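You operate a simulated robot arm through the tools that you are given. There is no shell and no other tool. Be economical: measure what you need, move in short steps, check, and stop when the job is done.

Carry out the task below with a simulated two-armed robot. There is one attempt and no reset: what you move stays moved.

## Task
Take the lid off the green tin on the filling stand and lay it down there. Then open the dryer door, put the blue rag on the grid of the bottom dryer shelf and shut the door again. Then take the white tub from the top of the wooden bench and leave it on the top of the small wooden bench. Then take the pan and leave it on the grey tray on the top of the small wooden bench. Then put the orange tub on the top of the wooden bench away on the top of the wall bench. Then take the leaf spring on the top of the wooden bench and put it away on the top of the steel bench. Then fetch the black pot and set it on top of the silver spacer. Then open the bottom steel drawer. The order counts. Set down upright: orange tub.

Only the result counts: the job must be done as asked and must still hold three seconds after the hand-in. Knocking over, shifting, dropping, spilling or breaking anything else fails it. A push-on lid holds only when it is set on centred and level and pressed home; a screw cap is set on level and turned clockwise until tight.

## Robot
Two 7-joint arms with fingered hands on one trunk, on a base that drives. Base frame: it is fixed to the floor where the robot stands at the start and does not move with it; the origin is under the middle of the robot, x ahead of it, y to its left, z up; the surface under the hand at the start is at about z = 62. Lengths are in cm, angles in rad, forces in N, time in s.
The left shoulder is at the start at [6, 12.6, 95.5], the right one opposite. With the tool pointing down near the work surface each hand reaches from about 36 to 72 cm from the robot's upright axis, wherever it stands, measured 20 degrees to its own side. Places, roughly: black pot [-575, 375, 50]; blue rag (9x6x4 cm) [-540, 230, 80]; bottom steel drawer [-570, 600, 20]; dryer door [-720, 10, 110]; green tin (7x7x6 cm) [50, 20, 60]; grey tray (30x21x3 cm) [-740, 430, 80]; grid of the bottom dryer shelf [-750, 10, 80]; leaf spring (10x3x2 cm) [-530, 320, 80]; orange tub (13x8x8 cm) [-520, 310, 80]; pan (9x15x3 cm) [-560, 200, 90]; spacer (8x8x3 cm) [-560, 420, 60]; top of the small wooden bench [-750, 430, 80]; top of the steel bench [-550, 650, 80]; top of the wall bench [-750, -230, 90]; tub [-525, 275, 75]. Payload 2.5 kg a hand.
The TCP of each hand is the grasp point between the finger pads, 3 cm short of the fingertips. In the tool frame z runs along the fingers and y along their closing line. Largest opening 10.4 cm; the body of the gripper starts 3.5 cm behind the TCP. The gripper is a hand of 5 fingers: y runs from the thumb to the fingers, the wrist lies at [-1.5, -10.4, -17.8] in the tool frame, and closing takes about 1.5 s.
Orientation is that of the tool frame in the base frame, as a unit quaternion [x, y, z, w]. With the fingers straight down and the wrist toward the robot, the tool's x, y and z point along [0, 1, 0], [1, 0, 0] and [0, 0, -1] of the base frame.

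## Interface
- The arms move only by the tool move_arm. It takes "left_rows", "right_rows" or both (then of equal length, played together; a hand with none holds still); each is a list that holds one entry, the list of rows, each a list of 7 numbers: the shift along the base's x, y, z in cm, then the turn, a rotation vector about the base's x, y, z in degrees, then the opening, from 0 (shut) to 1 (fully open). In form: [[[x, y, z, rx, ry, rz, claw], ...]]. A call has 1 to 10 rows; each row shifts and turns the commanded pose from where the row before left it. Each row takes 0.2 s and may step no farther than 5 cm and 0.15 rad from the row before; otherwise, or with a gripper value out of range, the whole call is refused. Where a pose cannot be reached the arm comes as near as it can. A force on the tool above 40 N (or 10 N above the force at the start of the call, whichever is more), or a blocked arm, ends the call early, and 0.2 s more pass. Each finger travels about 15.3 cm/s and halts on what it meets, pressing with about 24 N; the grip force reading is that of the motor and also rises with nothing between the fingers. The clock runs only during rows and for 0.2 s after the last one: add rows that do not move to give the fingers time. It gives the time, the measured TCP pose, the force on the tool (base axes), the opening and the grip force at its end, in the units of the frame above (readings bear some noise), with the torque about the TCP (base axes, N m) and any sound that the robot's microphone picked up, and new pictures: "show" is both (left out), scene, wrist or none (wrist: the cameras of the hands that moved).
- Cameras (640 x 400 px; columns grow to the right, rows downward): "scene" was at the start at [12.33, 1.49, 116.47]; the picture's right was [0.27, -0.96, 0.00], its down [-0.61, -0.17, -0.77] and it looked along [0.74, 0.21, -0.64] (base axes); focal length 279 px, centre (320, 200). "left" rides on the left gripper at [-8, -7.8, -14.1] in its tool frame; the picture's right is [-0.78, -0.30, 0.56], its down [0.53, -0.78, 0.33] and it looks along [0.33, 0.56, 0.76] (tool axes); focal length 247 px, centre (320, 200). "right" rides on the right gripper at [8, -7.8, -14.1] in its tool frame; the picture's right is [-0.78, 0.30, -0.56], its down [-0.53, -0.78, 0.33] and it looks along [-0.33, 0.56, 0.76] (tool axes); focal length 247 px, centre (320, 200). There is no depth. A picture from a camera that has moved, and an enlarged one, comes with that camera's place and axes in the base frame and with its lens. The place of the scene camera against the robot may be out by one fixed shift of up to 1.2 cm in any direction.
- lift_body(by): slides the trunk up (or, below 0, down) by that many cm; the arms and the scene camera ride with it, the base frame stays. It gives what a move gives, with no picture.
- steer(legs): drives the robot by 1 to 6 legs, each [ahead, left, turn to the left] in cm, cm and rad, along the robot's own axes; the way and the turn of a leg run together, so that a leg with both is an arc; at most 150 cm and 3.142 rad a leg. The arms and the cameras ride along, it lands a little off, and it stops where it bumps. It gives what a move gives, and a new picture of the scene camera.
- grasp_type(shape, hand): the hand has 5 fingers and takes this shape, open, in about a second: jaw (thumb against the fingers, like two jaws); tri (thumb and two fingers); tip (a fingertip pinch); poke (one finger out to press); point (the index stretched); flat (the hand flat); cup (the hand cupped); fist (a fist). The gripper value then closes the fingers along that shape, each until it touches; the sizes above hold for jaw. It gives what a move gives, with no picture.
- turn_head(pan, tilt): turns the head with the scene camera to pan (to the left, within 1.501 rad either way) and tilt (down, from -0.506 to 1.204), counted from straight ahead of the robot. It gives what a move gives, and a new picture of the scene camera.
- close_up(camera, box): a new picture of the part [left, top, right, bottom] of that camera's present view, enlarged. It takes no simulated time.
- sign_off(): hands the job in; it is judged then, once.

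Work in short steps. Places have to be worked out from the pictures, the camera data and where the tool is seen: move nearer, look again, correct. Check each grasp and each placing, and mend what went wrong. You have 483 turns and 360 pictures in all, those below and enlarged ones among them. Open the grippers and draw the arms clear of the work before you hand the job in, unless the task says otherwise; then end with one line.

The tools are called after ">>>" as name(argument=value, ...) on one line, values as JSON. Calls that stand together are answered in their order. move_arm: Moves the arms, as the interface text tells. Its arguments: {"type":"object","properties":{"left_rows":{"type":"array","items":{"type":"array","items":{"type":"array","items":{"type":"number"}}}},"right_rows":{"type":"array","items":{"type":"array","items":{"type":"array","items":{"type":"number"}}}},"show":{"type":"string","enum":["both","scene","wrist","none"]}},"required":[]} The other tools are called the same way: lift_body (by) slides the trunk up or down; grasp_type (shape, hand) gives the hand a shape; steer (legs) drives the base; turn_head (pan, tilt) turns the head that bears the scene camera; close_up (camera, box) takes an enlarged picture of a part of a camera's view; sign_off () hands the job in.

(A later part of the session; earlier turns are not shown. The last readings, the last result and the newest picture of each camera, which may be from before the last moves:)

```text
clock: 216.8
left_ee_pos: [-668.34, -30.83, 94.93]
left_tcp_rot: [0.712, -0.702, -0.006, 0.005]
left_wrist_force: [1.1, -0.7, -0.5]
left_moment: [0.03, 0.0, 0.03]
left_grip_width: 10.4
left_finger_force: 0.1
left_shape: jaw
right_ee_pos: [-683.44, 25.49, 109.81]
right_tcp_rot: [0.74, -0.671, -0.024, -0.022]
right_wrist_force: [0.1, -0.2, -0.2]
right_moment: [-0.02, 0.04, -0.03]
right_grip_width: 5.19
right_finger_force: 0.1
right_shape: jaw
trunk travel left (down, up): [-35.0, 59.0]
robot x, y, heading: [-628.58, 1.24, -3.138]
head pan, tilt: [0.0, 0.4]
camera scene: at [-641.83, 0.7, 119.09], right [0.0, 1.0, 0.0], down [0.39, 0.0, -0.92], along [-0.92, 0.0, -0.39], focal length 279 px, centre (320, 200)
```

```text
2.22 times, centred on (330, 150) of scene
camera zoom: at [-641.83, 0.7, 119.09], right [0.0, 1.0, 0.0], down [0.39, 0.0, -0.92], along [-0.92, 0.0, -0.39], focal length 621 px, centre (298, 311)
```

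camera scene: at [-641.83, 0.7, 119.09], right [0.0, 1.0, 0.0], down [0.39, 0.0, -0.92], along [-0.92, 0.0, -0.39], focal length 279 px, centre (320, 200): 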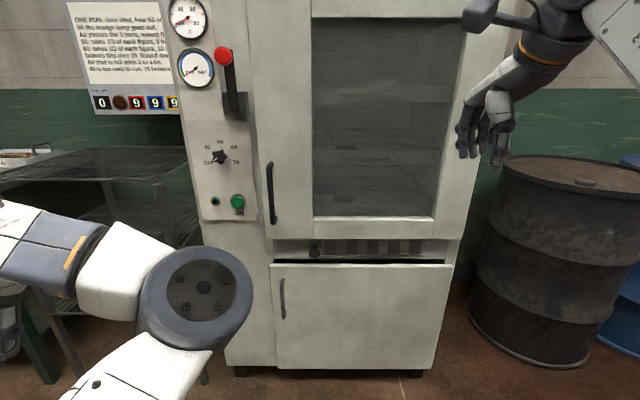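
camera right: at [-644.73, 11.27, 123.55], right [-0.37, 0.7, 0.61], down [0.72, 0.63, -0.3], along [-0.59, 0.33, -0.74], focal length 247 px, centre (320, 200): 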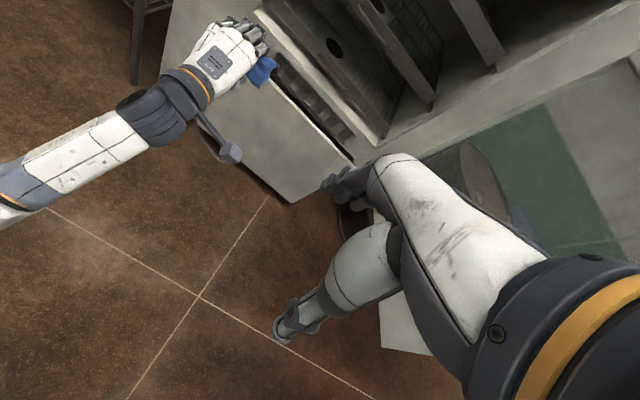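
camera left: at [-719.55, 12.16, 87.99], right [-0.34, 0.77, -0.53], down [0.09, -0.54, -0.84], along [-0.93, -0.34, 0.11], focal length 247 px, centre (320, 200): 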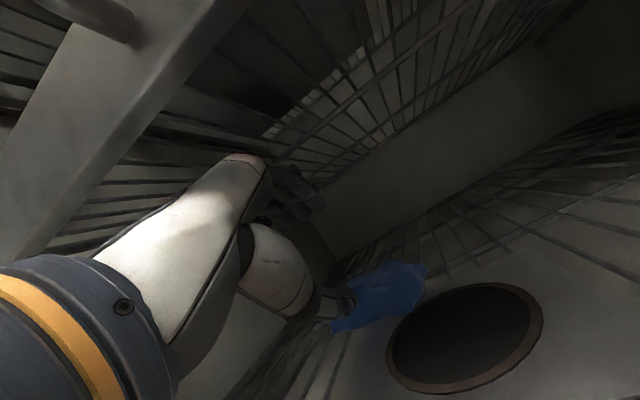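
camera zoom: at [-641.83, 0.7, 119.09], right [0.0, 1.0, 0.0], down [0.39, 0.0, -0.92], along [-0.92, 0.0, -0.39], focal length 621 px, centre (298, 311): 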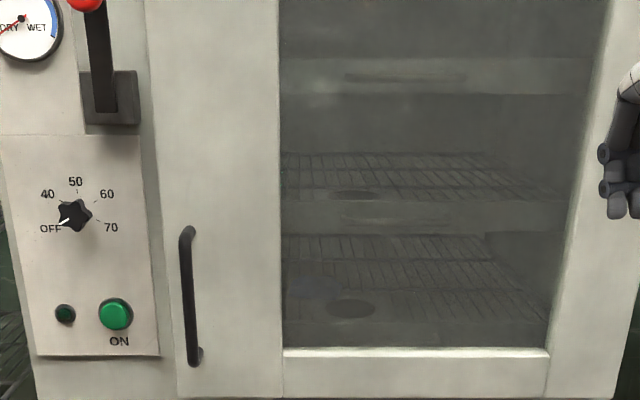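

The door's handle is back at its original closed position and the rag shows faintly through the glass. Next the white tub: I turn to +y and drive up the aisle to look at the wooden bench.

>>> steer(legs=[[-8, 0, 0], [0, 0, -1.57], [130, 10, 0], [130, 0, 0]])

>>> turn_head(pan=-1.2, tilt=0.5)

```text
clock: 234.2
left_ee_pos: [-651.56, 306.92, 94.92]
left_tcp_rot: [0.021, 1.0, 0.007, 0.001]
left_wrist_force: [0.1, -0.8, -0.1]
left_moment: [-0.03, -0.03, -0.03]
left_grip_width: 10.38
left_finger_force: 0.0
left_shape: jaw
right_ee_pos: [-594.43, 318.83, 109.71]
right_tcp_rot: [-0.021, 0.999, 0.001, 0.034]
right_wrist_force: [-0.5, 0.5, -0.7]
right_moment: [-0.05, 0.03, 0.04]
right_grip_width: 5.2
right_finger_force: 0.0
right_shape: jaw
trunk travel left (down, up): [-35.0, 59.0]
robot x, y, heading: [-621.05, 265.49, 1.519]
head pan, tilt: [0.0, 0.4]
camera scene: at [-620.64, 277.86, 119.09], right [1.0, -0.05, 0.0], down [-0.02, -0.39, -0.92], along [0.05, 0.92, -0.39], focal length 279 px, centre (320, 200)
```

scene: 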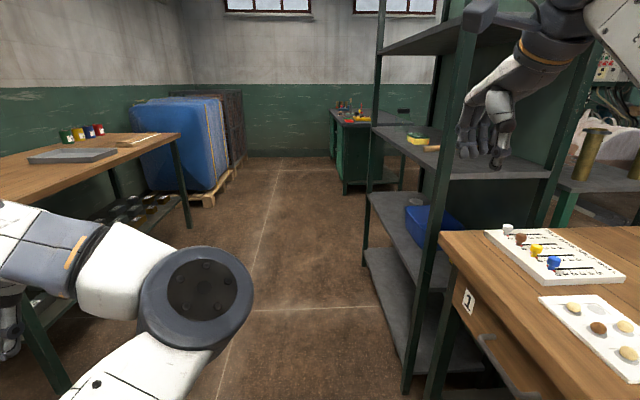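

```text
clock: 235.6
left_ee_pos: [-651.6, 307.0, 94.85]
left_tcp_rot: [0.022, 1.0, 0.008, 0.001]
left_wrist_force: [-0.1, -0.5, -0.5]
left_moment: [0.01, -0.01, 0.01]
left_grip_width: 10.37
left_finger_force: 0.1
left_shape: jaw
right_ee_pos: [-594.5, 318.86, 109.86]
right_tcp_rot: [-0.02, 0.999, 0.001, 0.032]
right_wrist_force: [-0.1, 0.1, -0.9]
right_moment: [-0.01, 0.04, 0.0]
right_grip_width: 5.2
right_finger_force: 0.0
right_shape: jaw
trunk travel left (down, up): [-35.0, 59.0]
robot x, y, heading: [-620.94, 265.4, 1.517]
head pan, tilt: [-1.201, 0.499]
camera scene: at [-612.48, 271.45, 118.18], right [0.31, -0.95, 0.0], down [-0.45, -0.15, -0.88], along [0.83, 0.28, -0.48], focal length 279 px, centre (320, 200)
```

scene: 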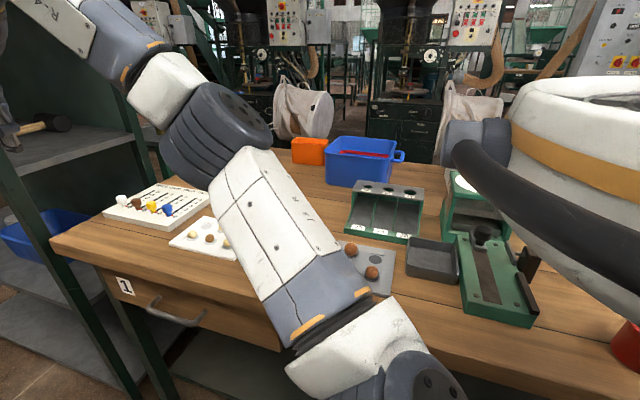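

The tubs stand near the bench's far (+x) edge (x≈-510), so I'll take them from the other side. I back down the aisle, go around the pot table, and look.

>>> steer(legs=[[-115, 0, 0.05], [-115, 0, 0], [0, 0, -1.57]])

>>> turn_head(pan=0, tilt=0.4)

```text
clock: 250.9
left_ee_pos: [-585.39, 63.28, 94.94]
left_tcp_rot: [0.72, 0.694, 0.006, 0.006]
left_wrist_force: [0.2, 0.1, -1.0]
left_moment: [0.03, -0.02, 0.0]
left_grip_width: 10.37
left_finger_force: 0.1
left_shape: jaw
right_ee_pos: [-572.92, 6.38, 109.81]
right_tcp_rot: [0.689, 0.724, -0.023, 0.024]
right_wrist_force: [0.5, 0.2, 0.6]
right_moment: [-0.01, -0.01, -0.01]
right_grip_width: 5.24
right_finger_force: 0.1
right_shape: jaw
trunk travel left (down, up): [-35.0, 59.0]
robot x, y, heading: [-626.12, 32.74, -0.05]
head pan, tilt: [-1.201, 0.499]
camera scene: at [-619.49, 23.27, 118.18], right [-0.95, -0.32, 0.0], down [-0.15, 0.45, -0.88], along [0.28, -0.83, -0.48], focal length 279 px, centre (320, 200)
```

scene: 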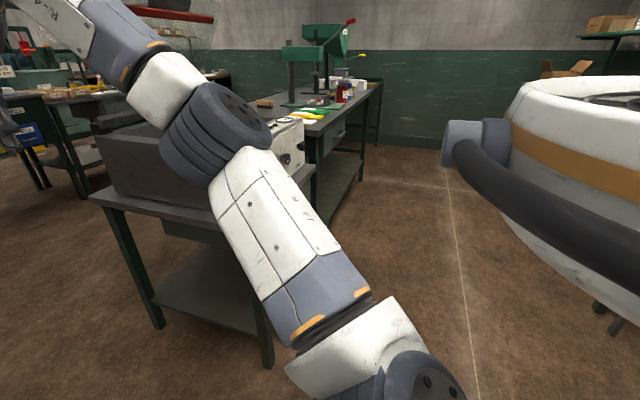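

```text
clock: 252.3
left_ee_pos: [-585.39, 63.37, 94.84]
left_tcp_rot: [0.72, 0.694, 0.004, 0.006]
left_wrist_force: [0.1, 0.3, 0.5]
left_moment: [0.0, -0.03, 0.01]
left_grip_width: 10.38
left_finger_force: 0.0
left_shape: jaw
right_ee_pos: [-572.94, 6.34, 109.7]
right_tcp_rot: [0.689, 0.724, -0.023, 0.024]
right_wrist_force: [-0.4, 0.1, 0.4]
right_moment: [-0.01, 0.01, 0.03]
right_grip_width: 5.19
right_finger_force: 0.0
right_shape: jaw
trunk travel left (down, up): [-35.0, 59.0]
robot x, y, heading: [-626.62, 32.77, -0.049]
head pan, tilt: [0.0, 0.4]
camera scene: at [-613.15, 31.47, 119.09], right [-0.05, -1.0, 0.0], down [-0.39, 0.02, -0.92], along [0.92, -0.04, -0.39], focal length 279 px, centre (320, 200)
```

scene: 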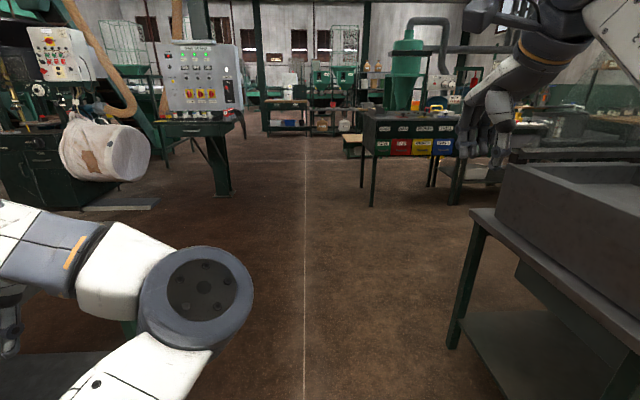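

The way is clear. I drive ahead to x≈-460 and then turn left up the back aisle.

>>> steer(legs=[[100, 4, 0.05], [65, 0, 0], [0, 0, 1.57], [120, 0, 0]])

>>> turn_head(pan=0.6, tilt=0.4)

```text
clock: 270.2
left_ee_pos: [-490.8, 198.96, 94.89]
left_tcp_rot: [0.018, 1.0, 0.008, 0.001]
left_wrist_force: [0.3, 0.1, -0.2]
left_moment: [0.0, 0.0, 0.0]
left_grip_width: 10.39
left_finger_force: 0.2
left_shape: jaw
right_ee_pos: [-433.59, 211.32, 109.94]
right_tcp_rot: [-0.024, 0.999, 0.001, 0.032]
right_wrist_force: [0.1, -0.3, 0.0]
right_moment: [-0.01, 0.0, 0.03]
right_grip_width: 5.2
right_finger_force: 0.1
right_shape: jaw
trunk travel left (down, up): [-35.0, 59.0]
robot x, y, heading: [-460.37, 157.59, 1.524]
head pan, tilt: [0.0, 0.4]
camera scene: at [-459.58, 170.19, 119.09], right [1.0, -0.05, 0.0], down [-0.02, -0.39, -0.92], along [0.04, 0.92, -0.39], focal length 279 px, centre (320, 200)
```

scene: 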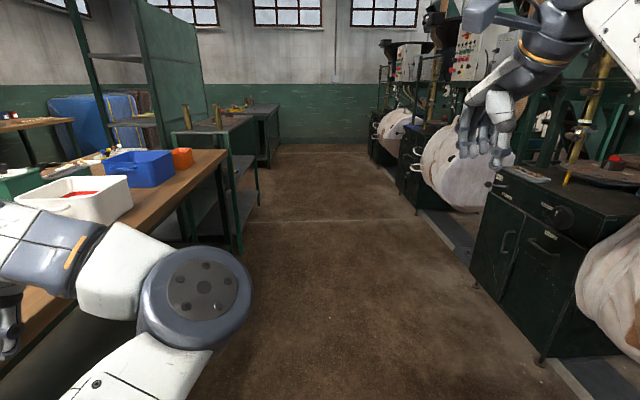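

```text
clock: 271.2
left_ee_pos: [-490.72, 199.04, 94.94]
left_tcp_rot: [0.018, 1.0, 0.008, 0.001]
left_wrist_force: [0.6, 0.1, 0.2]
left_moment: [0.02, 0.02, -0.02]
left_grip_width: 10.38
left_finger_force: 0.1
left_shape: jaw
right_ee_pos: [-433.59, 211.24, 109.77]
right_tcp_rot: [-0.023, 0.999, 0.001, 0.033]
right_wrist_force: [-0.5, 0.5, 0.2]
right_moment: [-0.01, -0.02, -0.01]
right_grip_width: 5.2
right_finger_force: 0.1
right_shape: jaw
trunk travel left (down, up): [-35.0, 59.0]
robot x, y, heading: [-459.99, 157.76, 1.526]
head pan, tilt: [0.6, 0.4]
camera scene: at [-464.88, 168.82, 119.09], right [0.85, 0.53, 0.0], down [0.2, -0.33, -0.92], along [-0.48, 0.78, -0.39], focal length 279 px, centre (320, 200)
```

scene: 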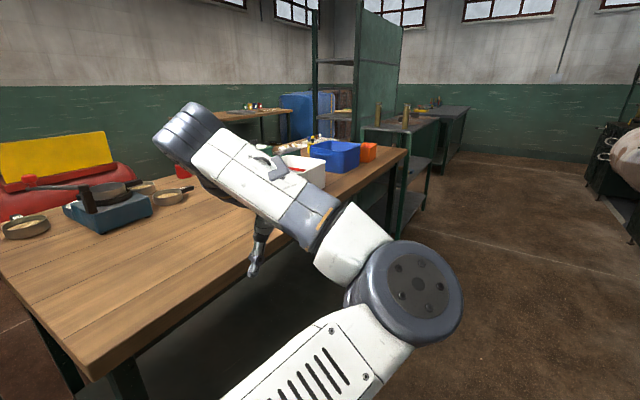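

The back aisle is wide and the white, blue and orange tubs are lined along the bench edge. I raise the trunk, drive to y≈245 and turn to face the bench.

>>> lift_body(by=15)

>>> steer(legs=[[85, -15, 0.045], [0, 0, 1.57]])

>>> turn_head(pan=0, tilt=0.7)

```text
clock: 273.0
left_ee_pos: [-490.72, 198.97, 109.79]
left_tcp_rot: [0.018, 1.0, 0.008, 0.001]
left_wrist_force: [-0.3, -0.4, 0.3]
left_moment: [-0.01, 0.0, 0.0]
left_grip_width: 10.4
left_finger_force: 0.0
left_shape: jaw
right_ee_pos: [-433.59, 211.4, 124.86]
right_tcp_rot: [-0.023, 0.999, 0.001, 0.033]
right_wrist_force: [-0.2, 0.6, 0.5]
right_moment: [-0.01, -0.01, -0.02]
right_grip_width: 5.22
right_finger_force: 0.1
right_shape: jaw
trunk travel left (down, up): [-50.0, 44.0]
robot x, y, heading: [-460.43, 157.48, 1.52]
head pan, tilt: [0.6, 0.4]
```

```text
clock: 281.1
left_ee_pos: [-485.3, 209.86, 109.94]
left_tcp_rot: [-0.684, 0.729, 0.006, -0.005]
left_wrist_force: [-1.1, -0.3, -0.9]
left_moment: [0.02, 0.02, 0.0]
left_grip_width: 10.37
left_finger_force: 0.2
left_shape: jaw
right_ee_pos: [-496.11, 267.27, 124.82]
right_tcp_rot: [0.715, -0.699, -0.024, -0.023]
right_wrist_force: [0.6, 0.1, 0.2]
right_moment: [0.02, -0.02, 0.02]
right_grip_width: 5.24
right_finger_force: 0.1
right_shape: jaw
trunk travel left (down, up): [-50.0, 44.0]
robot x, y, heading: [-443.4, 239.43, 3.067]
head pan, tilt: [0.6, 0.4]
camera scene: at [-455.15, 234.01, 134.09], right [-0.5, 0.86, 0.0], down [0.34, 0.2, -0.92], along [-0.8, -0.46, -0.39], focal length 279 px, centre (320, 200)
```

scene: 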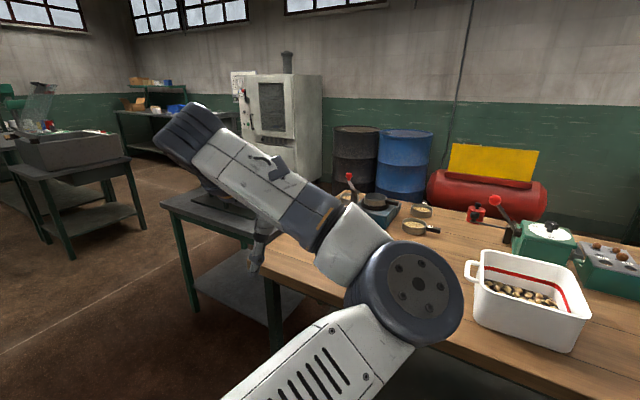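

```text
clock: 282.1
left_ee_pos: [-485.29, 209.91, 109.92]
left_tcp_rot: [-0.684, 0.729, 0.007, -0.005]
left_wrist_force: [-0.6, -0.5, -0.4]
left_moment: [-0.04, -0.02, 0.02]
left_grip_width: 10.37
left_finger_force: 0.0
left_shape: jaw
right_ee_pos: [-496.13, 267.22, 124.8]
right_tcp_rot: [0.715, -0.699, -0.023, -0.023]
right_wrist_force: [-0.6, -1.1, -0.5]
right_moment: [-0.02, 0.0, 0.01]
right_grip_width: 5.22
right_finger_force: 0.0
right_shape: jaw
trunk travel left (down, up): [-50.0, 44.0]
robot x, y, heading: [-443.42, 238.98, 3.073]
head pan, tilt: [0.0, 0.7]
camera scene: at [-455.62, 239.29, 131.41], right [0.07, 1.0, 0.0], down [0.64, -0.05, -0.77], along [-0.76, 0.05, -0.64], focal length 279 px, centre (320, 200)
```

scene: 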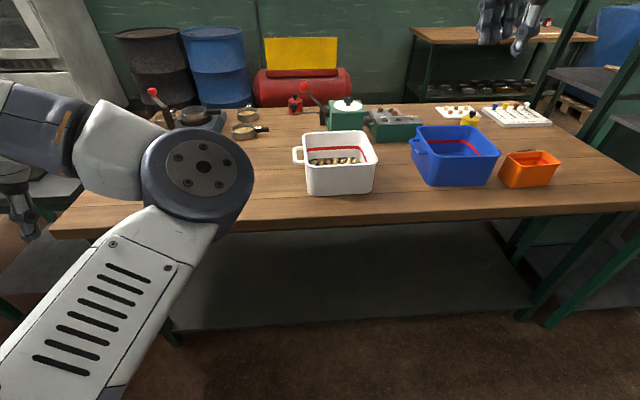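

I zoom in on the white tub.

>>> close_up(camera="scene", box=[270, 100, 430, 220])

>>> close_up(camera="scene", box=[400, 90, 600, 220])

```text
3.33 times, centred on (350, 160) of scene
camera zoom: at [-455.62, 239.29, 131.41], right [0.07, 1.0, 0.0], down [0.64, -0.05, -0.77], along [-0.76, 0.05, -0.64], focal length 931 px, centre (220, 333)
```

zoom: 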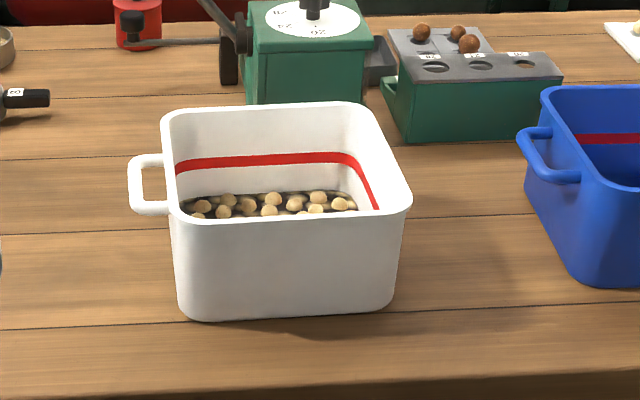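

```text
3.08 times, centred on (500, 155) of scene
camera zoom: at [-455.62, 239.29, 131.41], right [0.07, 1.0, 0.0], down [0.64, -0.05, -0.77], along [-0.76, 0.05, -0.64], focal length 859 px, centre (-234, 338)
```

zoom: 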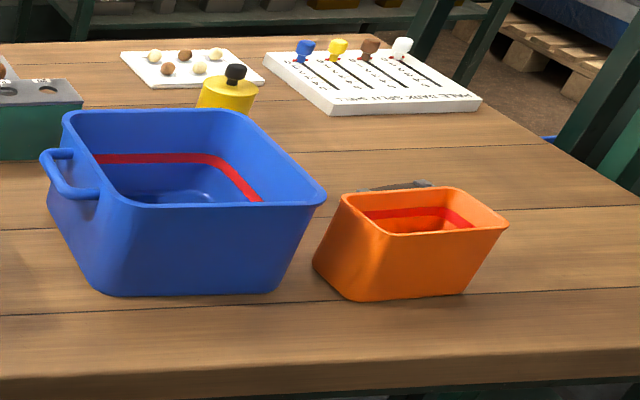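

The white tub measures x −535…−517.5, y 239.5…258.5, rim z≈91.5. I plan to grip its near wall with the left hand and far wall with the right. I drive into position.

>>> steer(legs=[[0, 0, 0.07], [34, -10, 0]])

>>> move_arm(right_rows=[[[0, -2, 0, 0, 0, 0, 1], [0, -2, 0, 0, 0, 0, 1], [0, -2, 0, 0, 0, 0, 1], [0, -2, 0, 0, 0, 0, 1]]], left_rows=[[[1, 4, 0, 0, 0, 0, 0.5], [1, 4, 0, 0, 0, 0, 0.5], [1, 4, 0, 0, 0, 0, 0.5], [1, 4, 0, 0, 0, 0, 0.5]]])

```text
clock: 284.9
left_ee_pos: [-517.68, 217.32, 109.93]
left_tcp_rot: [0.709, -0.705, -0.006, 0.005]
left_wrist_force: [0.0, 0.1, -0.2]
left_moment: [0.0, -0.01, 0.01]
left_grip_width: 10.37
left_finger_force: 0.1
left_shape: jaw
right_ee_pos: [-532.34, 273.89, 124.77]
right_tcp_rot: [0.738, -0.674, -0.025, -0.022]
right_wrist_force: [0.0, -0.5, -0.2]
right_moment: [-0.02, -0.01, 0.01]
right_grip_width: 5.19
right_finger_force: 0.2
right_shape: jaw
trunk travel left (down, up): [-50.0, 44.0]
robot x, y, heading: [-477.86, 249.26, 3.138]
head pan, tilt: [0.0, 0.7]
camera scene: at [-490.13, 248.61, 131.4], right [0.0, 1.0, 0.0], down [0.64, 0.0, -0.76], along [-0.76, 0.0, -0.64], focal length 279 px, centre (320, 200)
```

scene: 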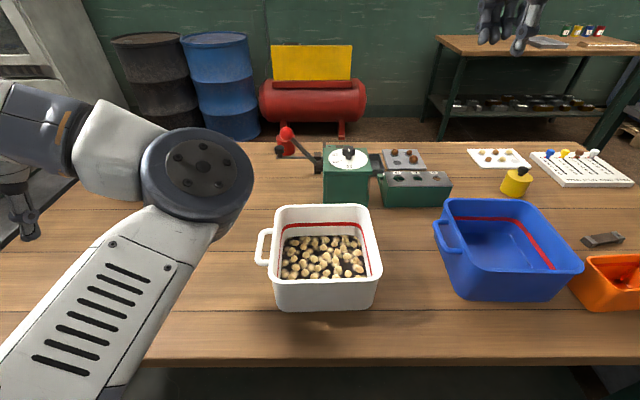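

```text
clock: 285.9
left_ee_pos: [-517.84, 218.55, 110.39]
left_tcp_rot: [0.709, -0.705, -0.006, 0.005]
left_wrist_force: [-0.3, -0.3, -0.3]
left_moment: [0.02, -0.02, 0.01]
left_grip_width: 5.28
left_finger_force: 0.0
left_shape: jaw
left hand out of reach, approached as far as the arm can: row 1, 2, 3, 4
right_ee_pos: [-532.45, 265.97, 124.68]
right_tcp_rot: [0.738, -0.674, -0.024, -0.023]
right_wrist_force: [0.3, 0.6, -0.3]
right_moment: [0.01, 0.0, 0.0]
right_grip_width: 10.4
right_finger_force: 0.0
right_shape: jaw
trunk travel left (down, up): [-50.0, 44.0]
robot x, y, heading: [-477.78, 249.66, 3.137]
head pan, tilt: [0.0, 0.7]
camera scene: at [-490.1, 248.58, 131.4], right [0.0, 1.0, 0.0], down [0.64, 0.0, -0.76], along [-0.76, 0.0, -0.64], focal length 279 px, centre (320, 200)
camera right: at [-524.0, 257.82, 138.24], right [-0.36, 0.71, 0.61], down [0.72, 0.62, -0.3], along [-0.59, 0.33, -0.74], focal length 247 px, centre (320, 200)
camera left: at [-509.71, 226.67, 124.3], right [0.28, 0.78, -0.56], down [0.77, -0.53, -0.35], along [-0.57, -0.34, -0.75], focal length 247 px, centre (320, 200)
```

scene: 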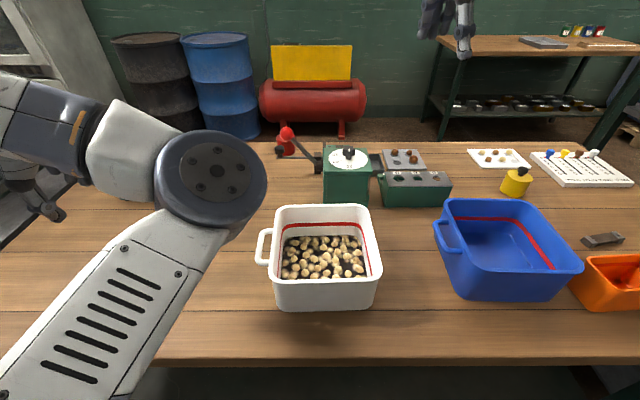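
right: 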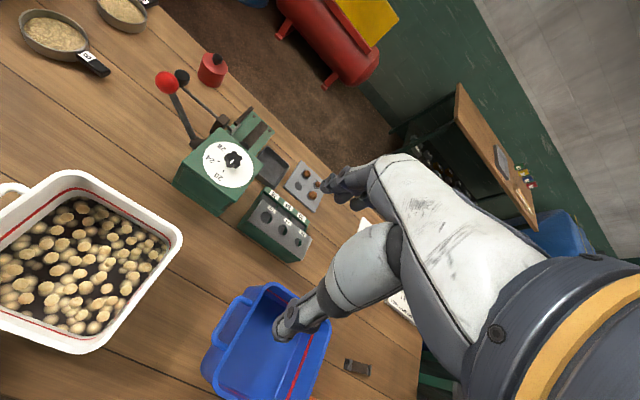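
left: 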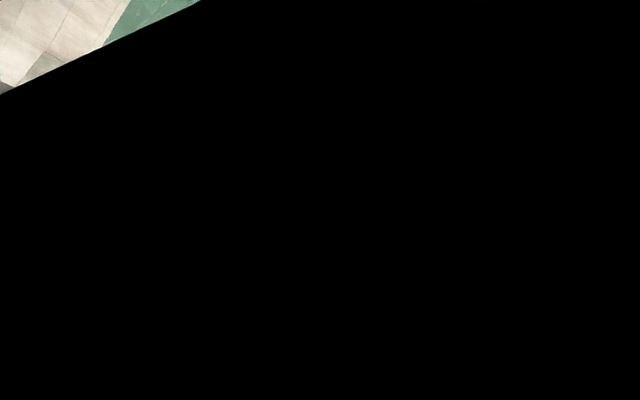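

The left arm is folded awkwardly (elbow in front), limiting its reach. I extend it forward and up to unfold it.

>>> move_arm(left_rows=[[[-4, -3, 0.5, 0, 0, 0, 0.5], [-4, -3, 0.5, 0, 0, 0, 0.5], [-4, -3, 0.5, 0, 0, 0, 0.5], [-4, -3, 0.5, 0, 0, 0, 0.5], [-4, -1, 0.5, 0, 0, 0, 0.5], [-4, 0, 0, 0, 0, 0, 0.5]]])

```text
refused: row 1 steps farther than a row can; nothing moved
```

>>> move_arm(left_rows=[[[-3.8, -3, 0.5, 0, 0, 0, 0.5], [-3.8, -3, 0.5, 0, 0, 0, 0.5], [-3.8, -3, 0.5, 0, 0, 0, 0.5], [-3.8, -3, 0.5, 0, 0, 0, 0.5], [-4, -1, 0.5, 0, 0, 0, 0.5], [-4, 0, 0, 0, 0, 0, 0.5]]])

```text
clock: 287.2
left_ee_pos: [-537.74, 207.43, 111.24]
left_tcp_rot: [0.71, -0.704, -0.008, 0.006]
left_wrist_force: [0.3, 0.7, -0.3]
left_moment: [-0.02, 0.02, 0.0]
left_grip_width: 5.23
left_finger_force: 0.0
left_shape: jaw
left hand out of reach, approached as far as the arm can: row 5, 6
right_ee_pos: [-532.53, 266.07, 124.82]
right_tcp_rot: [0.738, -0.674, -0.025, -0.022]
right_wrist_force: [-0.4, -0.3, -0.2]
right_moment: [0.06, 0.02, -0.02]
right_grip_width: 10.4
right_finger_force: 0.0
right_shape: jaw
trunk travel left (down, up): [-50.0, 44.0]
robot x, y, heading: [-478.12, 249.11, 3.134]
head pan, tilt: [0.0, 0.7]
camera scene: at [-490.09, 248.61, 131.4], right [0.0, 1.0, 0.0], down [0.64, 0.0, -0.77], along [-0.77, 0.0, -0.64], focal length 279 px, centre (320, 200)
camera left: at [-529.69, 215.46, 125.21], right [0.28, 0.78, -0.56], down [0.78, -0.53, -0.35], along [-0.57, -0.34, -0.75], focal length 247 px, centre (320, 200)
```

scene: 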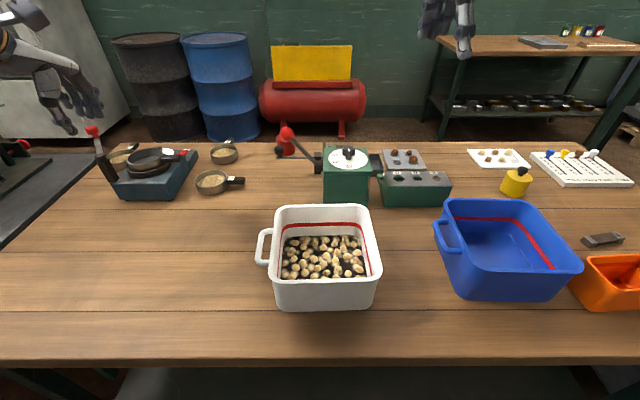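
left: 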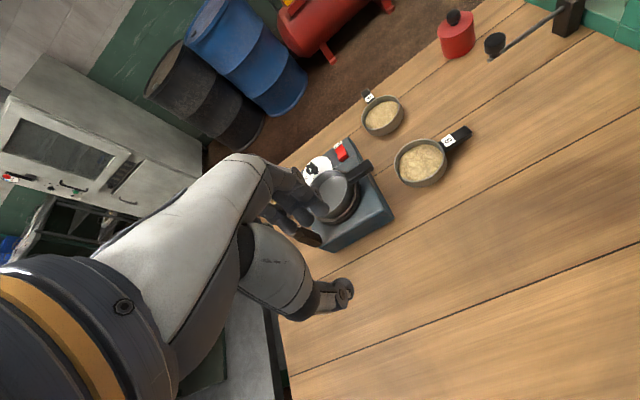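

The arm is unfolded now. I bring the left hand over the near wall and the right hand over the far wall, still high.

>>> move_arm(left_rows=[[[2, 4, 0, 0, 0, 0, 0.5], [2, 4, 0, 0, 0, 0, 0.5], [2, 4, 0, 0, 0, 0, 0.5], [2, 4, 0, 0, 0, 0, 0.5], [2, 4, 0, 0, 0, 0, 0.5], [2, 4, 0, 0, 0, 0, 0.5], [2, 4, 0, 0, 0, 0, 0.5], [2, 4, 0, 0, 0, 0, 0.5], [2, 3, 0, 0, 0, 0, 0.5], [0, 0, 0, 0, 0, 0, 0.5]]], right_rows=[[[-0.5, -1, -2, 0, 0, 0, 0.5], [-0.5, -1, -2, 0, 0, 0, 0.5], [-0.5, -1, -2, 0, 0, 0, 0.5], [-0.5, -1, -2, 0, 0, 0, 0.5], [-0.5, -1, -2, 0, 0, 0, 0.5], [-0.2, -1, -2, 0, 0, 0, 0.5], [0, -1, -2, 0, 0, 0, 0.5], [0, -1, 0, 0, 0, 0, 0.5], [0, -1, 0, 0, 0, 0, 0.5], [0, -1, 0, 0, 0, 0, 0.5]]])

```text
clock: 289.4
left_ee_pos: [-531.91, 238.5, 109.38]
left_tcp_rot: [0.709, -0.705, -0.007, 0.005]
left_wrist_force: [-0.1, 0.7, -0.2]
left_moment: [0.0, 0.01, -0.01]
left_grip_width: 5.25
left_finger_force: 0.0
left_shape: jaw
left hand out of reach, approached as far as the arm can: row 5, 6, 7, 8, 9
right_ee_pos: [-535.19, 255.55, 110.79]
right_tcp_rot: [0.738, -0.674, -0.025, -0.021]
right_wrist_force: [-0.8, 0.2, -0.4]
right_moment: [0.0, 0.01, 0.02]
right_grip_width: 5.24
right_finger_force: 0.0
right_shape: jaw
trunk travel left (down, up): [-50.0, 44.0]
robot x, y, heading: [-477.63, 249.31, 3.136]
head pan, tilt: [0.0, 0.7]
camera scene: at [-490.09, 248.58, 131.41], right [0.0, 1.0, 0.0], down [0.64, 0.0, -0.76], along [-0.76, 0.0, -0.64], focal length 279 px, centre (320, 200)
camera right: at [-526.63, 247.49, 124.4], right [-0.36, 0.71, 0.61], down [0.72, 0.62, -0.3], along [-0.59, 0.33, -0.74], focal length 247 px, centre (320, 200)
camera left: at [-523.87, 246.64, 123.43], right [0.28, 0.78, -0.56], down [0.77, -0.53, -0.35], along [-0.57, -0.34, -0.75], focal length 247 px, centre (320, 200)
```

scene: 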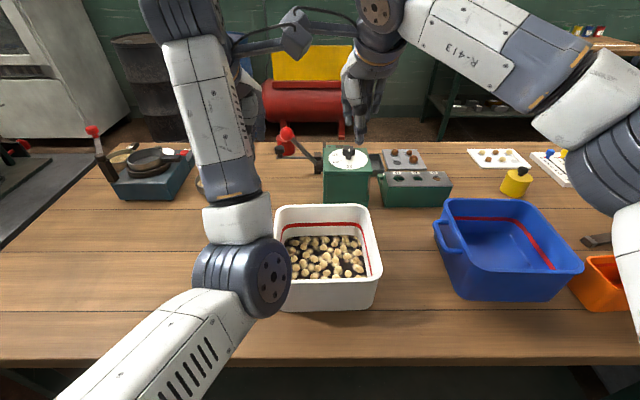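
right: 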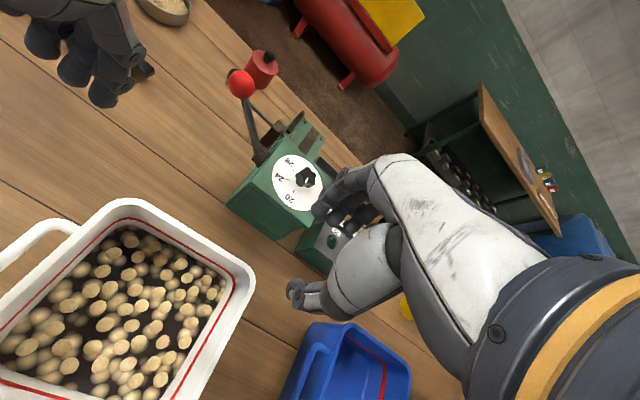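
left: 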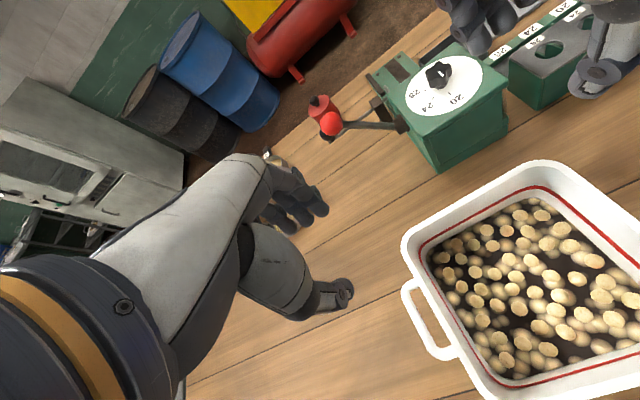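

The near-wall grip is too close for the left arm. Instead I'll grip the two side walls with hands yawed 90° (fingers inside, thumbs outside; left thumb outside the tub's handle). I rotate the hands while spreading them.

>>> move_arm(left_rows=[[[0, -0.6, 0, 0, 0, -8.5, 0.8], [0, -0.6, 0, 0, 0, -8.5, 1], [0, -0.6, 0, 0, 0, -8.5, 1], [0, -0.6, 0, 0, 0, -8.5, 1], [0, -0.6, 0, 0, 0, -8.5, 1], [0, -0.6, 0, 0, 0, -8.5, 1], [0, -0.6, 0, 0, 0, -8.5, 1], [0, -0.6, 0, 0, 0, -8.5, 1], [0, -0.6, 0, 0, 0, -8.5, 1], [0, -0.6, 0, 0, 0, -8.5, 1]]], right_rows=[[[0.5, 0.8, 0, 0, 0, 8.5, 1], [0.5, 0.8, 0, 0, 0, 8.5, 1], [0.5, 0.8, 0, 0, 0, 8.5, 1], [0.5, 0.8, 0, 0, 0, 8.5, 1], [0.5, 0.8, 0, 0, 0, 8.5, 1], [0.5, 0.8, 0, 0, 0, 8.5, 1], [0.5, 0.8, 0, 0, 0, 8.5, 1], [0.5, 0.8, 0, 0, 0, 8.5, 1], [0.5, 0.8, 0, 0, 0, 8.5, 1], [0.5, 0.8, 0, 0, 0, 8.5, 1]]])

```text
clock: 291.6
left_ee_pos: [-532.86, 232.58, 109.05]
left_tcp_rot: [-0.046, 0.999, 0.009, 0.0]
left_wrist_force: [0.4, 0.4, -0.7]
left_moment: [0.0, 0.01, -0.01]
left_grip_width: 10.39
left_finger_force: 0.0
left_shape: jaw
left hand out of reach, approached as far as the arm can: row 2, 4
right_ee_pos: [-530.2, 259.53, 107.73]
right_tcp_rot: [0.903, -0.429, -0.029, -0.014]
right_wrist_force: [0.1, -0.2, 0.5]
right_moment: [0.0, 0.0, 0.03]
right_grip_width: 10.37
right_finger_force: 0.0
right_shape: jaw
right hand out of reach, approached as far as the arm can: row 4, 5, 6, 7, 8, 9, 10
trunk travel left (down, up): [-50.0, 44.0]
robot x, y, heading: [-477.55, 249.37, 3.138]
head pan, tilt: [0.0, 0.7]
camera scene: at [-490.1, 248.54, 131.41], right [0.0, 1.0, 0.0], down [0.64, 0.0, -0.76], along [-0.76, 0.0, -0.64], focal length 279 px, centre (320, 200)
camera right: at [-518.49, 257.57, 121.19], right [-0.69, 0.38, 0.61], down [0.25, 0.92, -0.3], along [-0.67, -0.05, -0.74], focal length 247 px, centre (320, 200)
camera left: at [-524.08, 225.43, 123.06], right [0.8, -0.21, -0.56], down [-0.46, -0.82, -0.35], along [-0.38, 0.54, -0.75], focal length 247 px, centre (320, 200)
```

scene: 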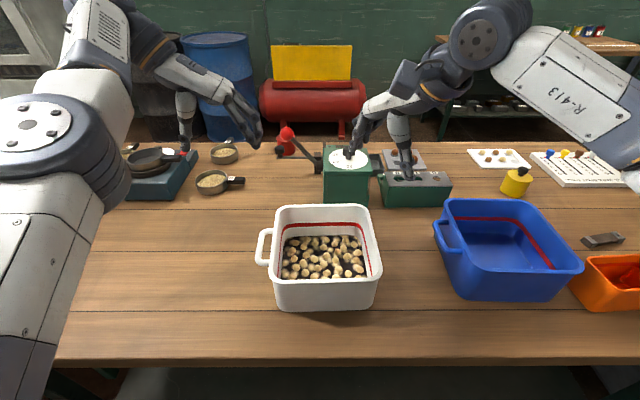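
right: 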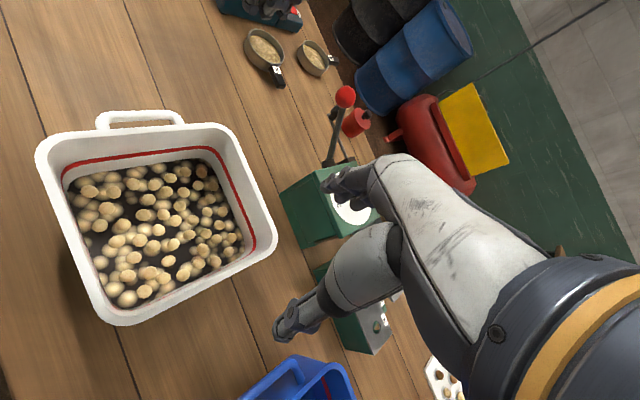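
left: 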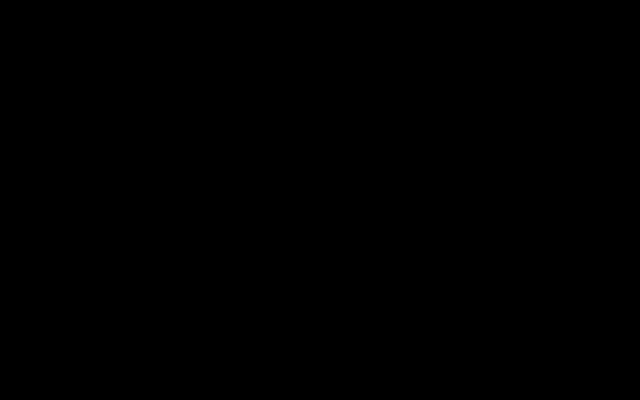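

The right hand's turn stalled at ~34°. I lower it and move it outward a little, then continue turning.

>>> move_arm(right_rows=[[[0, 1, -3, 0, 0, 0, 1], [0, 1, -3, 0, 0, 0, 1], [0, 1, -2, 0, 0, 0, 1], [0, 0, 0, 0, 0, 6, 1], [0, 0, 0, 0, 0, 6, 1], [0, 0, 0, 0, 0, 6, 1], [0, 0, 0, 0, 0, 0, 1]]])

```text
clock: 293.2
left_ee_pos: [-532.93, 232.62, 109.02]
left_tcp_rot: [-0.046, 0.999, 0.008, 0.001]
left_wrist_force: [-0.3, 0.4, -0.2]
left_moment: [-0.01, 0.03, -0.02]
left_grip_width: 10.38
left_finger_force: 0.0
left_shape: jaw
right_ee_pos: [-530.1, 262.57, 99.95]
right_tcp_rot: [0.902, -0.43, -0.03, -0.014]
right_wrist_force: [0.6, -0.2, 0.6]
right_moment: [0.0, -0.02, 0.01]
right_grip_width: 10.39
right_finger_force: 0.1
right_shape: jaw
right hand out of reach, approached as far as the arm can: row 4, 5, 6
trunk travel left (down, up): [-50.0, 44.0]
robot x, y, heading: [-477.99, 249.84, 3.139]
head pan, tilt: [0.0, 0.7]
camera scene: at [-490.1, 248.6, 131.41], right [0.0, 1.0, 0.0], down [0.64, 0.0, -0.76], along [-0.76, 0.0, -0.64], focal length 279 px, centre (320, 200)
camera right: at [-518.51, 260.42, 113.4], right [-0.69, 0.39, 0.61], down [0.25, 0.92, -0.3], along [-0.67, -0.05, -0.74], focal length 247 px, centre (320, 200)
```

scene: 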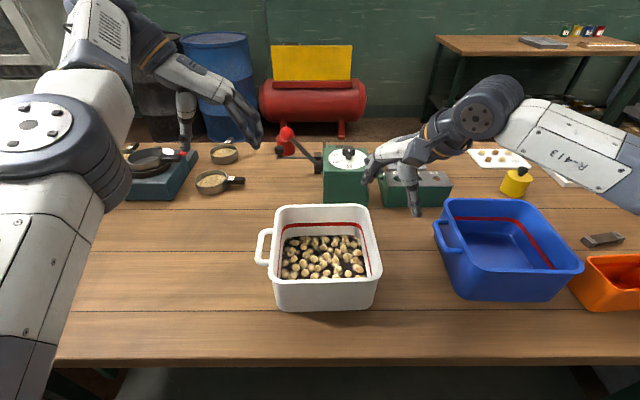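
right: 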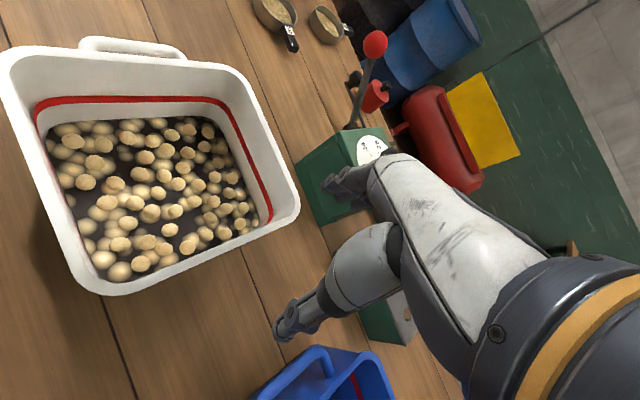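

That's a wrist limit. I try the opposite yaw for the right hand (thumb inside, fingers outside).

>>> move_arm(right_rows=[[[0, 0, 1, 0, 0, -8.5, 1], [0, 0, 1, 0, 0, -8.5, 1], [0, 0, 1, 0, 0, -8.5, 1], [0, 0, 0, 0, 0, -8.5, 1], [0, 0, 0, 0, 0, -8.5, 1], [0, 0, 0, 0, 0, -8.5, 1], [0, 0, 0, 0, 0, -8.5, 1], [0, 0, 0, 0, 0, -8.5, 1], [0, 0, 0, 0, 0, -8.5, 1], [0, 0, 0, 0, 0, -8.5, 1]]], show="none")

>>> move_arm(right_rows=[[[0, 0, 0, 0, 0, -8.5, 1], [0, 0, 0, 0, 0, -8.5, 1], [0, 0, 0, 0, 0, -8.5, 1], [0, 0, 0, 0, 0, -8.5, 1], [0, 0, 0, 0, 0, -6.5, 1]]])

```text
clock: 295.4
left_ee_pos: [-532.83, 232.63, 109.11]
left_tcp_rot: [-0.047, 0.999, 0.007, 0.0]
left_wrist_force: [0.0, -0.5, 0.8]
left_moment: [0.01, 0.02, 0.01]
left_grip_width: 10.38
left_finger_force: 0.0
left_shape: jaw
right_ee_pos: [-530.04, 262.47, 102.71]
right_tcp_rot: [-0.373, 0.927, 0.013, 0.03]
right_wrist_force: [-1.5, -0.9, 0.3]
right_moment: [0.02, -0.01, 0.01]
right_grip_width: 10.36
right_finger_force: 0.0
right_shape: jaw
trunk travel left (down, up): [-50.0, 44.0]
robot x, y, heading: [-477.63, 249.3, 3.141]
head pan, tilt: [0.0, 0.7]
```

```text
clock: 296.6
left_ee_pos: [-532.98, 232.72, 109.0]
left_tcp_rot: [-0.046, 0.999, 0.008, 0.001]
left_wrist_force: [0.1, -0.7, 0.3]
left_moment: [-0.01, 0.02, 0.0]
left_grip_width: 10.4
left_finger_force: 0.0
left_shape: jaw
right_ee_pos: [-530.03, 262.57, 102.72]
right_tcp_rot: [-0.03, 0.999, 0.002, 0.033]
right_wrist_force: [0.7, -0.2, -0.5]
right_moment: [-0.01, 0.04, 0.0]
right_grip_width: 10.37
right_finger_force: 0.0
right_shape: jaw
trunk travel left (down, up): [-50.0, 44.0]
robot x, y, heading: [-477.68, 249.47, 3.143]
head pan, tilt: [0.0, 0.7]
camera scene: at [-490.1, 248.59, 131.4], right [0.0, 1.0, 0.0], down [0.64, 0.0, -0.76], along [-0.76, 0.0, -0.64], focal length 279 px, centre (320, 200)
camera right: at [-538.53, 254.3, 116.17], right [0.72, 0.34, 0.61], down [0.6, -0.74, -0.3], along [0.35, 0.58, -0.74], focal length 247 px, centre (320, 200)
```

scene: 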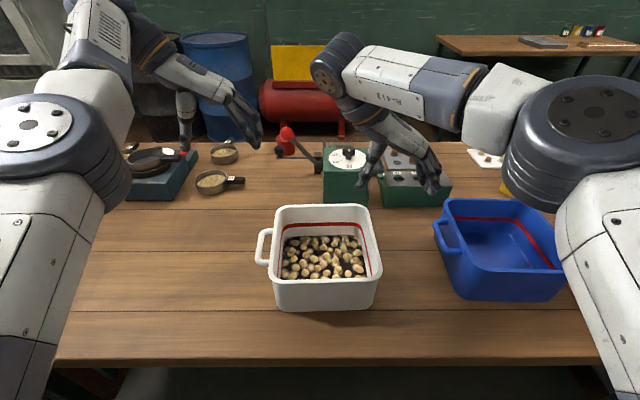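
right: 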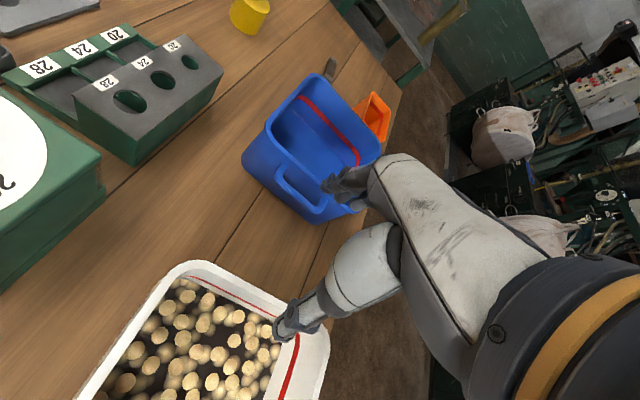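

Both hands are now yawed with closing along y. I position them over the side walls (y≈237.7 and 258.5) and lower to just above the rim.

>>> move_arm(left_rows=[[[1.5, 1.3, 0, 0, 0, 0, 1], [1.5, 1.3, -2, 0, 0, 0, 1], [1.5, 1.2, -3, 0, 0, 0, 1], [1, 1.2, -3, 0, 0, 0, 1], [0, 0, -3, 0, 0, 0, 1], [0, 0, 0, 0, 0, 0, 1]]], right_rows=[[[1, -1, 0, 0, 0, 0, 1], [1, -1, 0, 0, 0, 0, 1], [1, -1, -1, 0, 0, 0, 1], [0.5, -1.1, -1, 0, 0, 0, 1], [0, 0, -2, 0, 0, 0, 1], [0, 0, 0, 0, 0, 0, 1]]])

>>> close_up(camera="scene", box=[220, 110, 440, 320])

```text
clock: 298.1
left_ee_pos: [-527.4, 237.43, 97.72]
left_tcp_rot: [-0.047, 0.999, 0.008, 0.0]
left_wrist_force: [0.4, 0.0, -0.1]
left_moment: [0.01, -0.04, -0.03]
left_grip_width: 10.4
left_finger_force: 0.1
left_shape: jaw
right_ee_pos: [-526.48, 258.31, 98.7]
right_tcp_rot: [-0.031, 0.999, 0.002, 0.033]
right_wrist_force: [0.3, 0.1, -0.8]
right_moment: [-0.01, 0.01, -0.03]
right_grip_width: 10.36
right_finger_force: 0.1
right_shape: jaw
trunk travel left (down, up): [-50.0, 44.0]
robot x, y, heading: [-477.86, 249.54, 3.136]
head pan, tilt: [0.0, 0.7]
camera scene: at [-490.09, 248.6, 131.41], right [0.0, 1.0, 0.0], down [0.64, 0.0, -0.76], along [-0.76, 0.0, -0.64], focal length 279 px, centre (320, 200)
camera right: at [-534.91, 250.09, 112.1], right [0.72, 0.34, 0.61], down [0.6, -0.74, -0.3], along [0.35, 0.58, -0.74], focal length 247 px, centre (320, 200)
camera left: at [-518.58, 230.27, 111.84], right [0.8, -0.21, -0.56], down [-0.46, -0.82, -0.35], along [-0.39, 0.54, -0.75], focal length 247 px, centre (320, 200)
```

scene: 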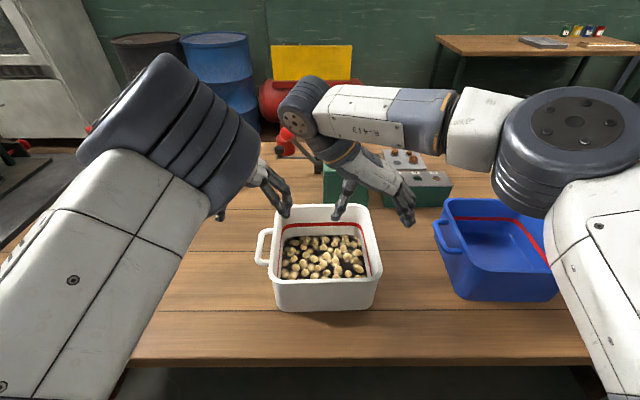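
right: 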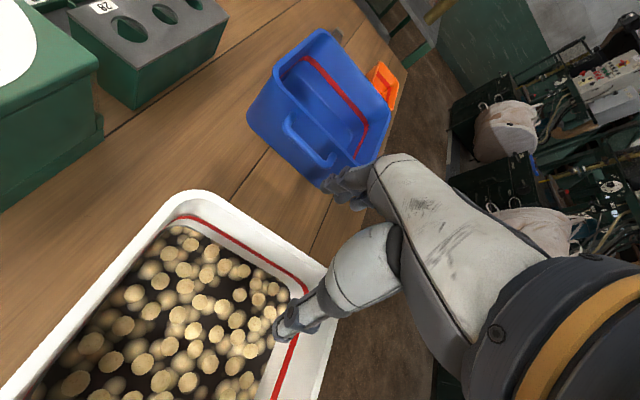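
left: 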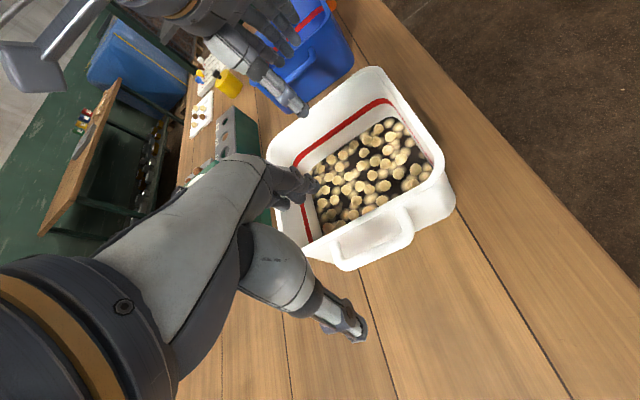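

```text
1.90 times, centred on (330, 215) of scene
camera zoom: at [-490.09, 248.6, 131.41], right [0.0, 1.0, 0.0], down [0.64, 0.0, -0.76], along [-0.76, 0.0, -0.64], focal length 532 px, centre (301, 171)
```

zoom: 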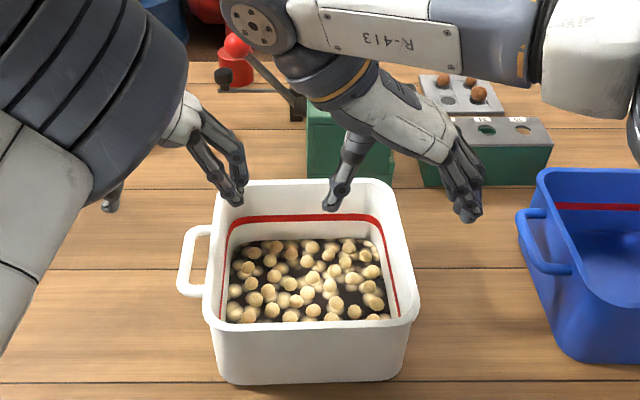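

From the wrist cameras the tub spans y≈240.9–259.5 with the handle out to ≈238. I shift the hands slightly and lower to grip depth.

>>> move_arm(left_rows=[[[0, 1.1, 0, 0, 0, 0, 1], [0, 1, -2, 0, 0, 0, 1], [0, 0, -2, 0, 0, 0, 1], [0, 0, -2, 0, 0, 0, 1], [0, 0, -1.7, 0, 0, 0, 1], [0, 0, 0, 0, 0, 0, 1]]], right_rows=[[[0, 0.8, -1, 0, 0, 0, 1], [0, 0, -2, 0, 0, 0, 1], [0, 0, -2, 0, 0, 0, 1], [0, 0, -2, 0, 0, 0, 1], [0, 0, -1.7, 0, 0, 0, 1], [0, 0, 0, 0, 0, 0, 1]]])

>>> close_up(camera="scene", box=[220, 110, 440, 320])

```text
clock: 299.4
left_ee_pos: [-527.51, 239.93, 90.21]
left_tcp_rot: [-0.046, 0.999, 0.008, 0.0]
left_wrist_force: [0.2, 1.3, 0.4]
left_moment: [0.01, 0.01, 0.01]
left_grip_width: 10.38
left_finger_force: 0.1
left_shape: jaw
right_ee_pos: [-526.38, 259.33, 89.96]
right_tcp_rot: [-0.032, 0.999, 0.002, 0.033]
right_wrist_force: [0.0, 0.5, 0.6]
right_moment: [0.01, 0.04, -0.01]
right_grip_width: 10.39
right_finger_force: 0.0
right_shape: jaw
trunk travel left (down, up): [-50.0, 44.0]
robot x, y, heading: [-477.85, 249.36, 3.136]
head pan, tilt: [0.0, 0.7]
camera scene: at [-490.09, 248.6, 131.41], right [0.0, 1.0, 0.0], down [0.64, 0.0, -0.76], along [-0.76, 0.0, -0.64], focal length 279 px, centre (320, 200)
camera right: at [-534.86, 251.03, 103.41], right [0.72, 0.34, 0.61], down [0.6, -0.74, -0.3], along [0.35, 0.58, -0.74], focal length 247 px, centre (320, 200)
camera left: at [-518.64, 232.72, 104.24], right [0.8, -0.21, -0.56], down [-0.46, -0.82, -0.34], along [-0.39, 0.53, -0.75], focal length 247 px, centre (320, 200)
```

scene: 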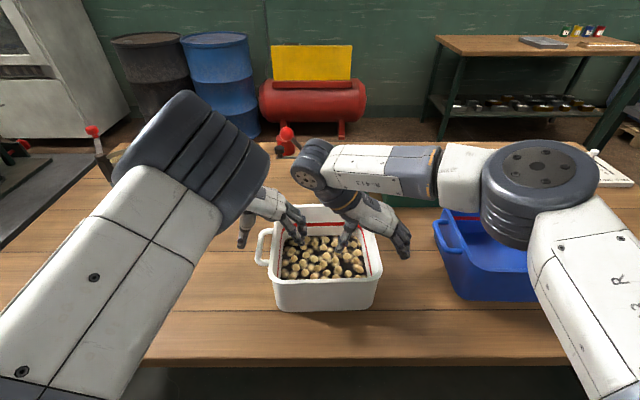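
right: 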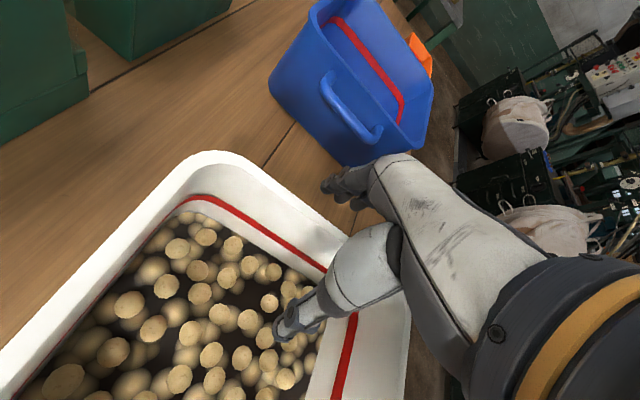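
left: 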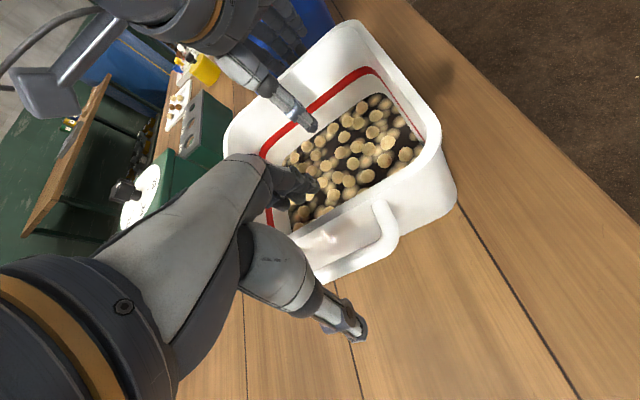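

```text
1.90 times, centred on (330, 215) of scene
camera zoom: at [-490.09, 248.6, 131.41], right [0.0, 1.0, 0.0], down [0.64, 0.0, -0.76], along [-0.76, 0.0, -0.64], focal length 532 px, centre (301, 171)
```

zoom: 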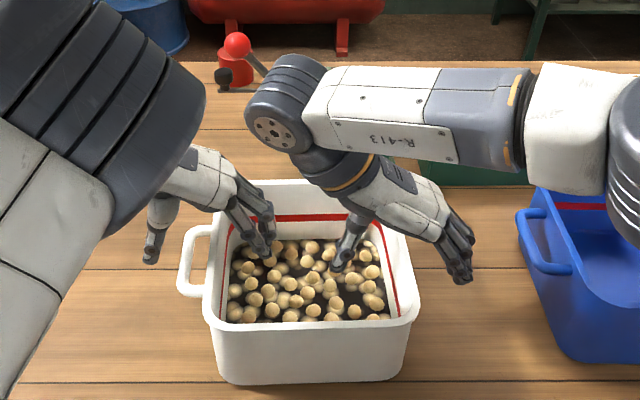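

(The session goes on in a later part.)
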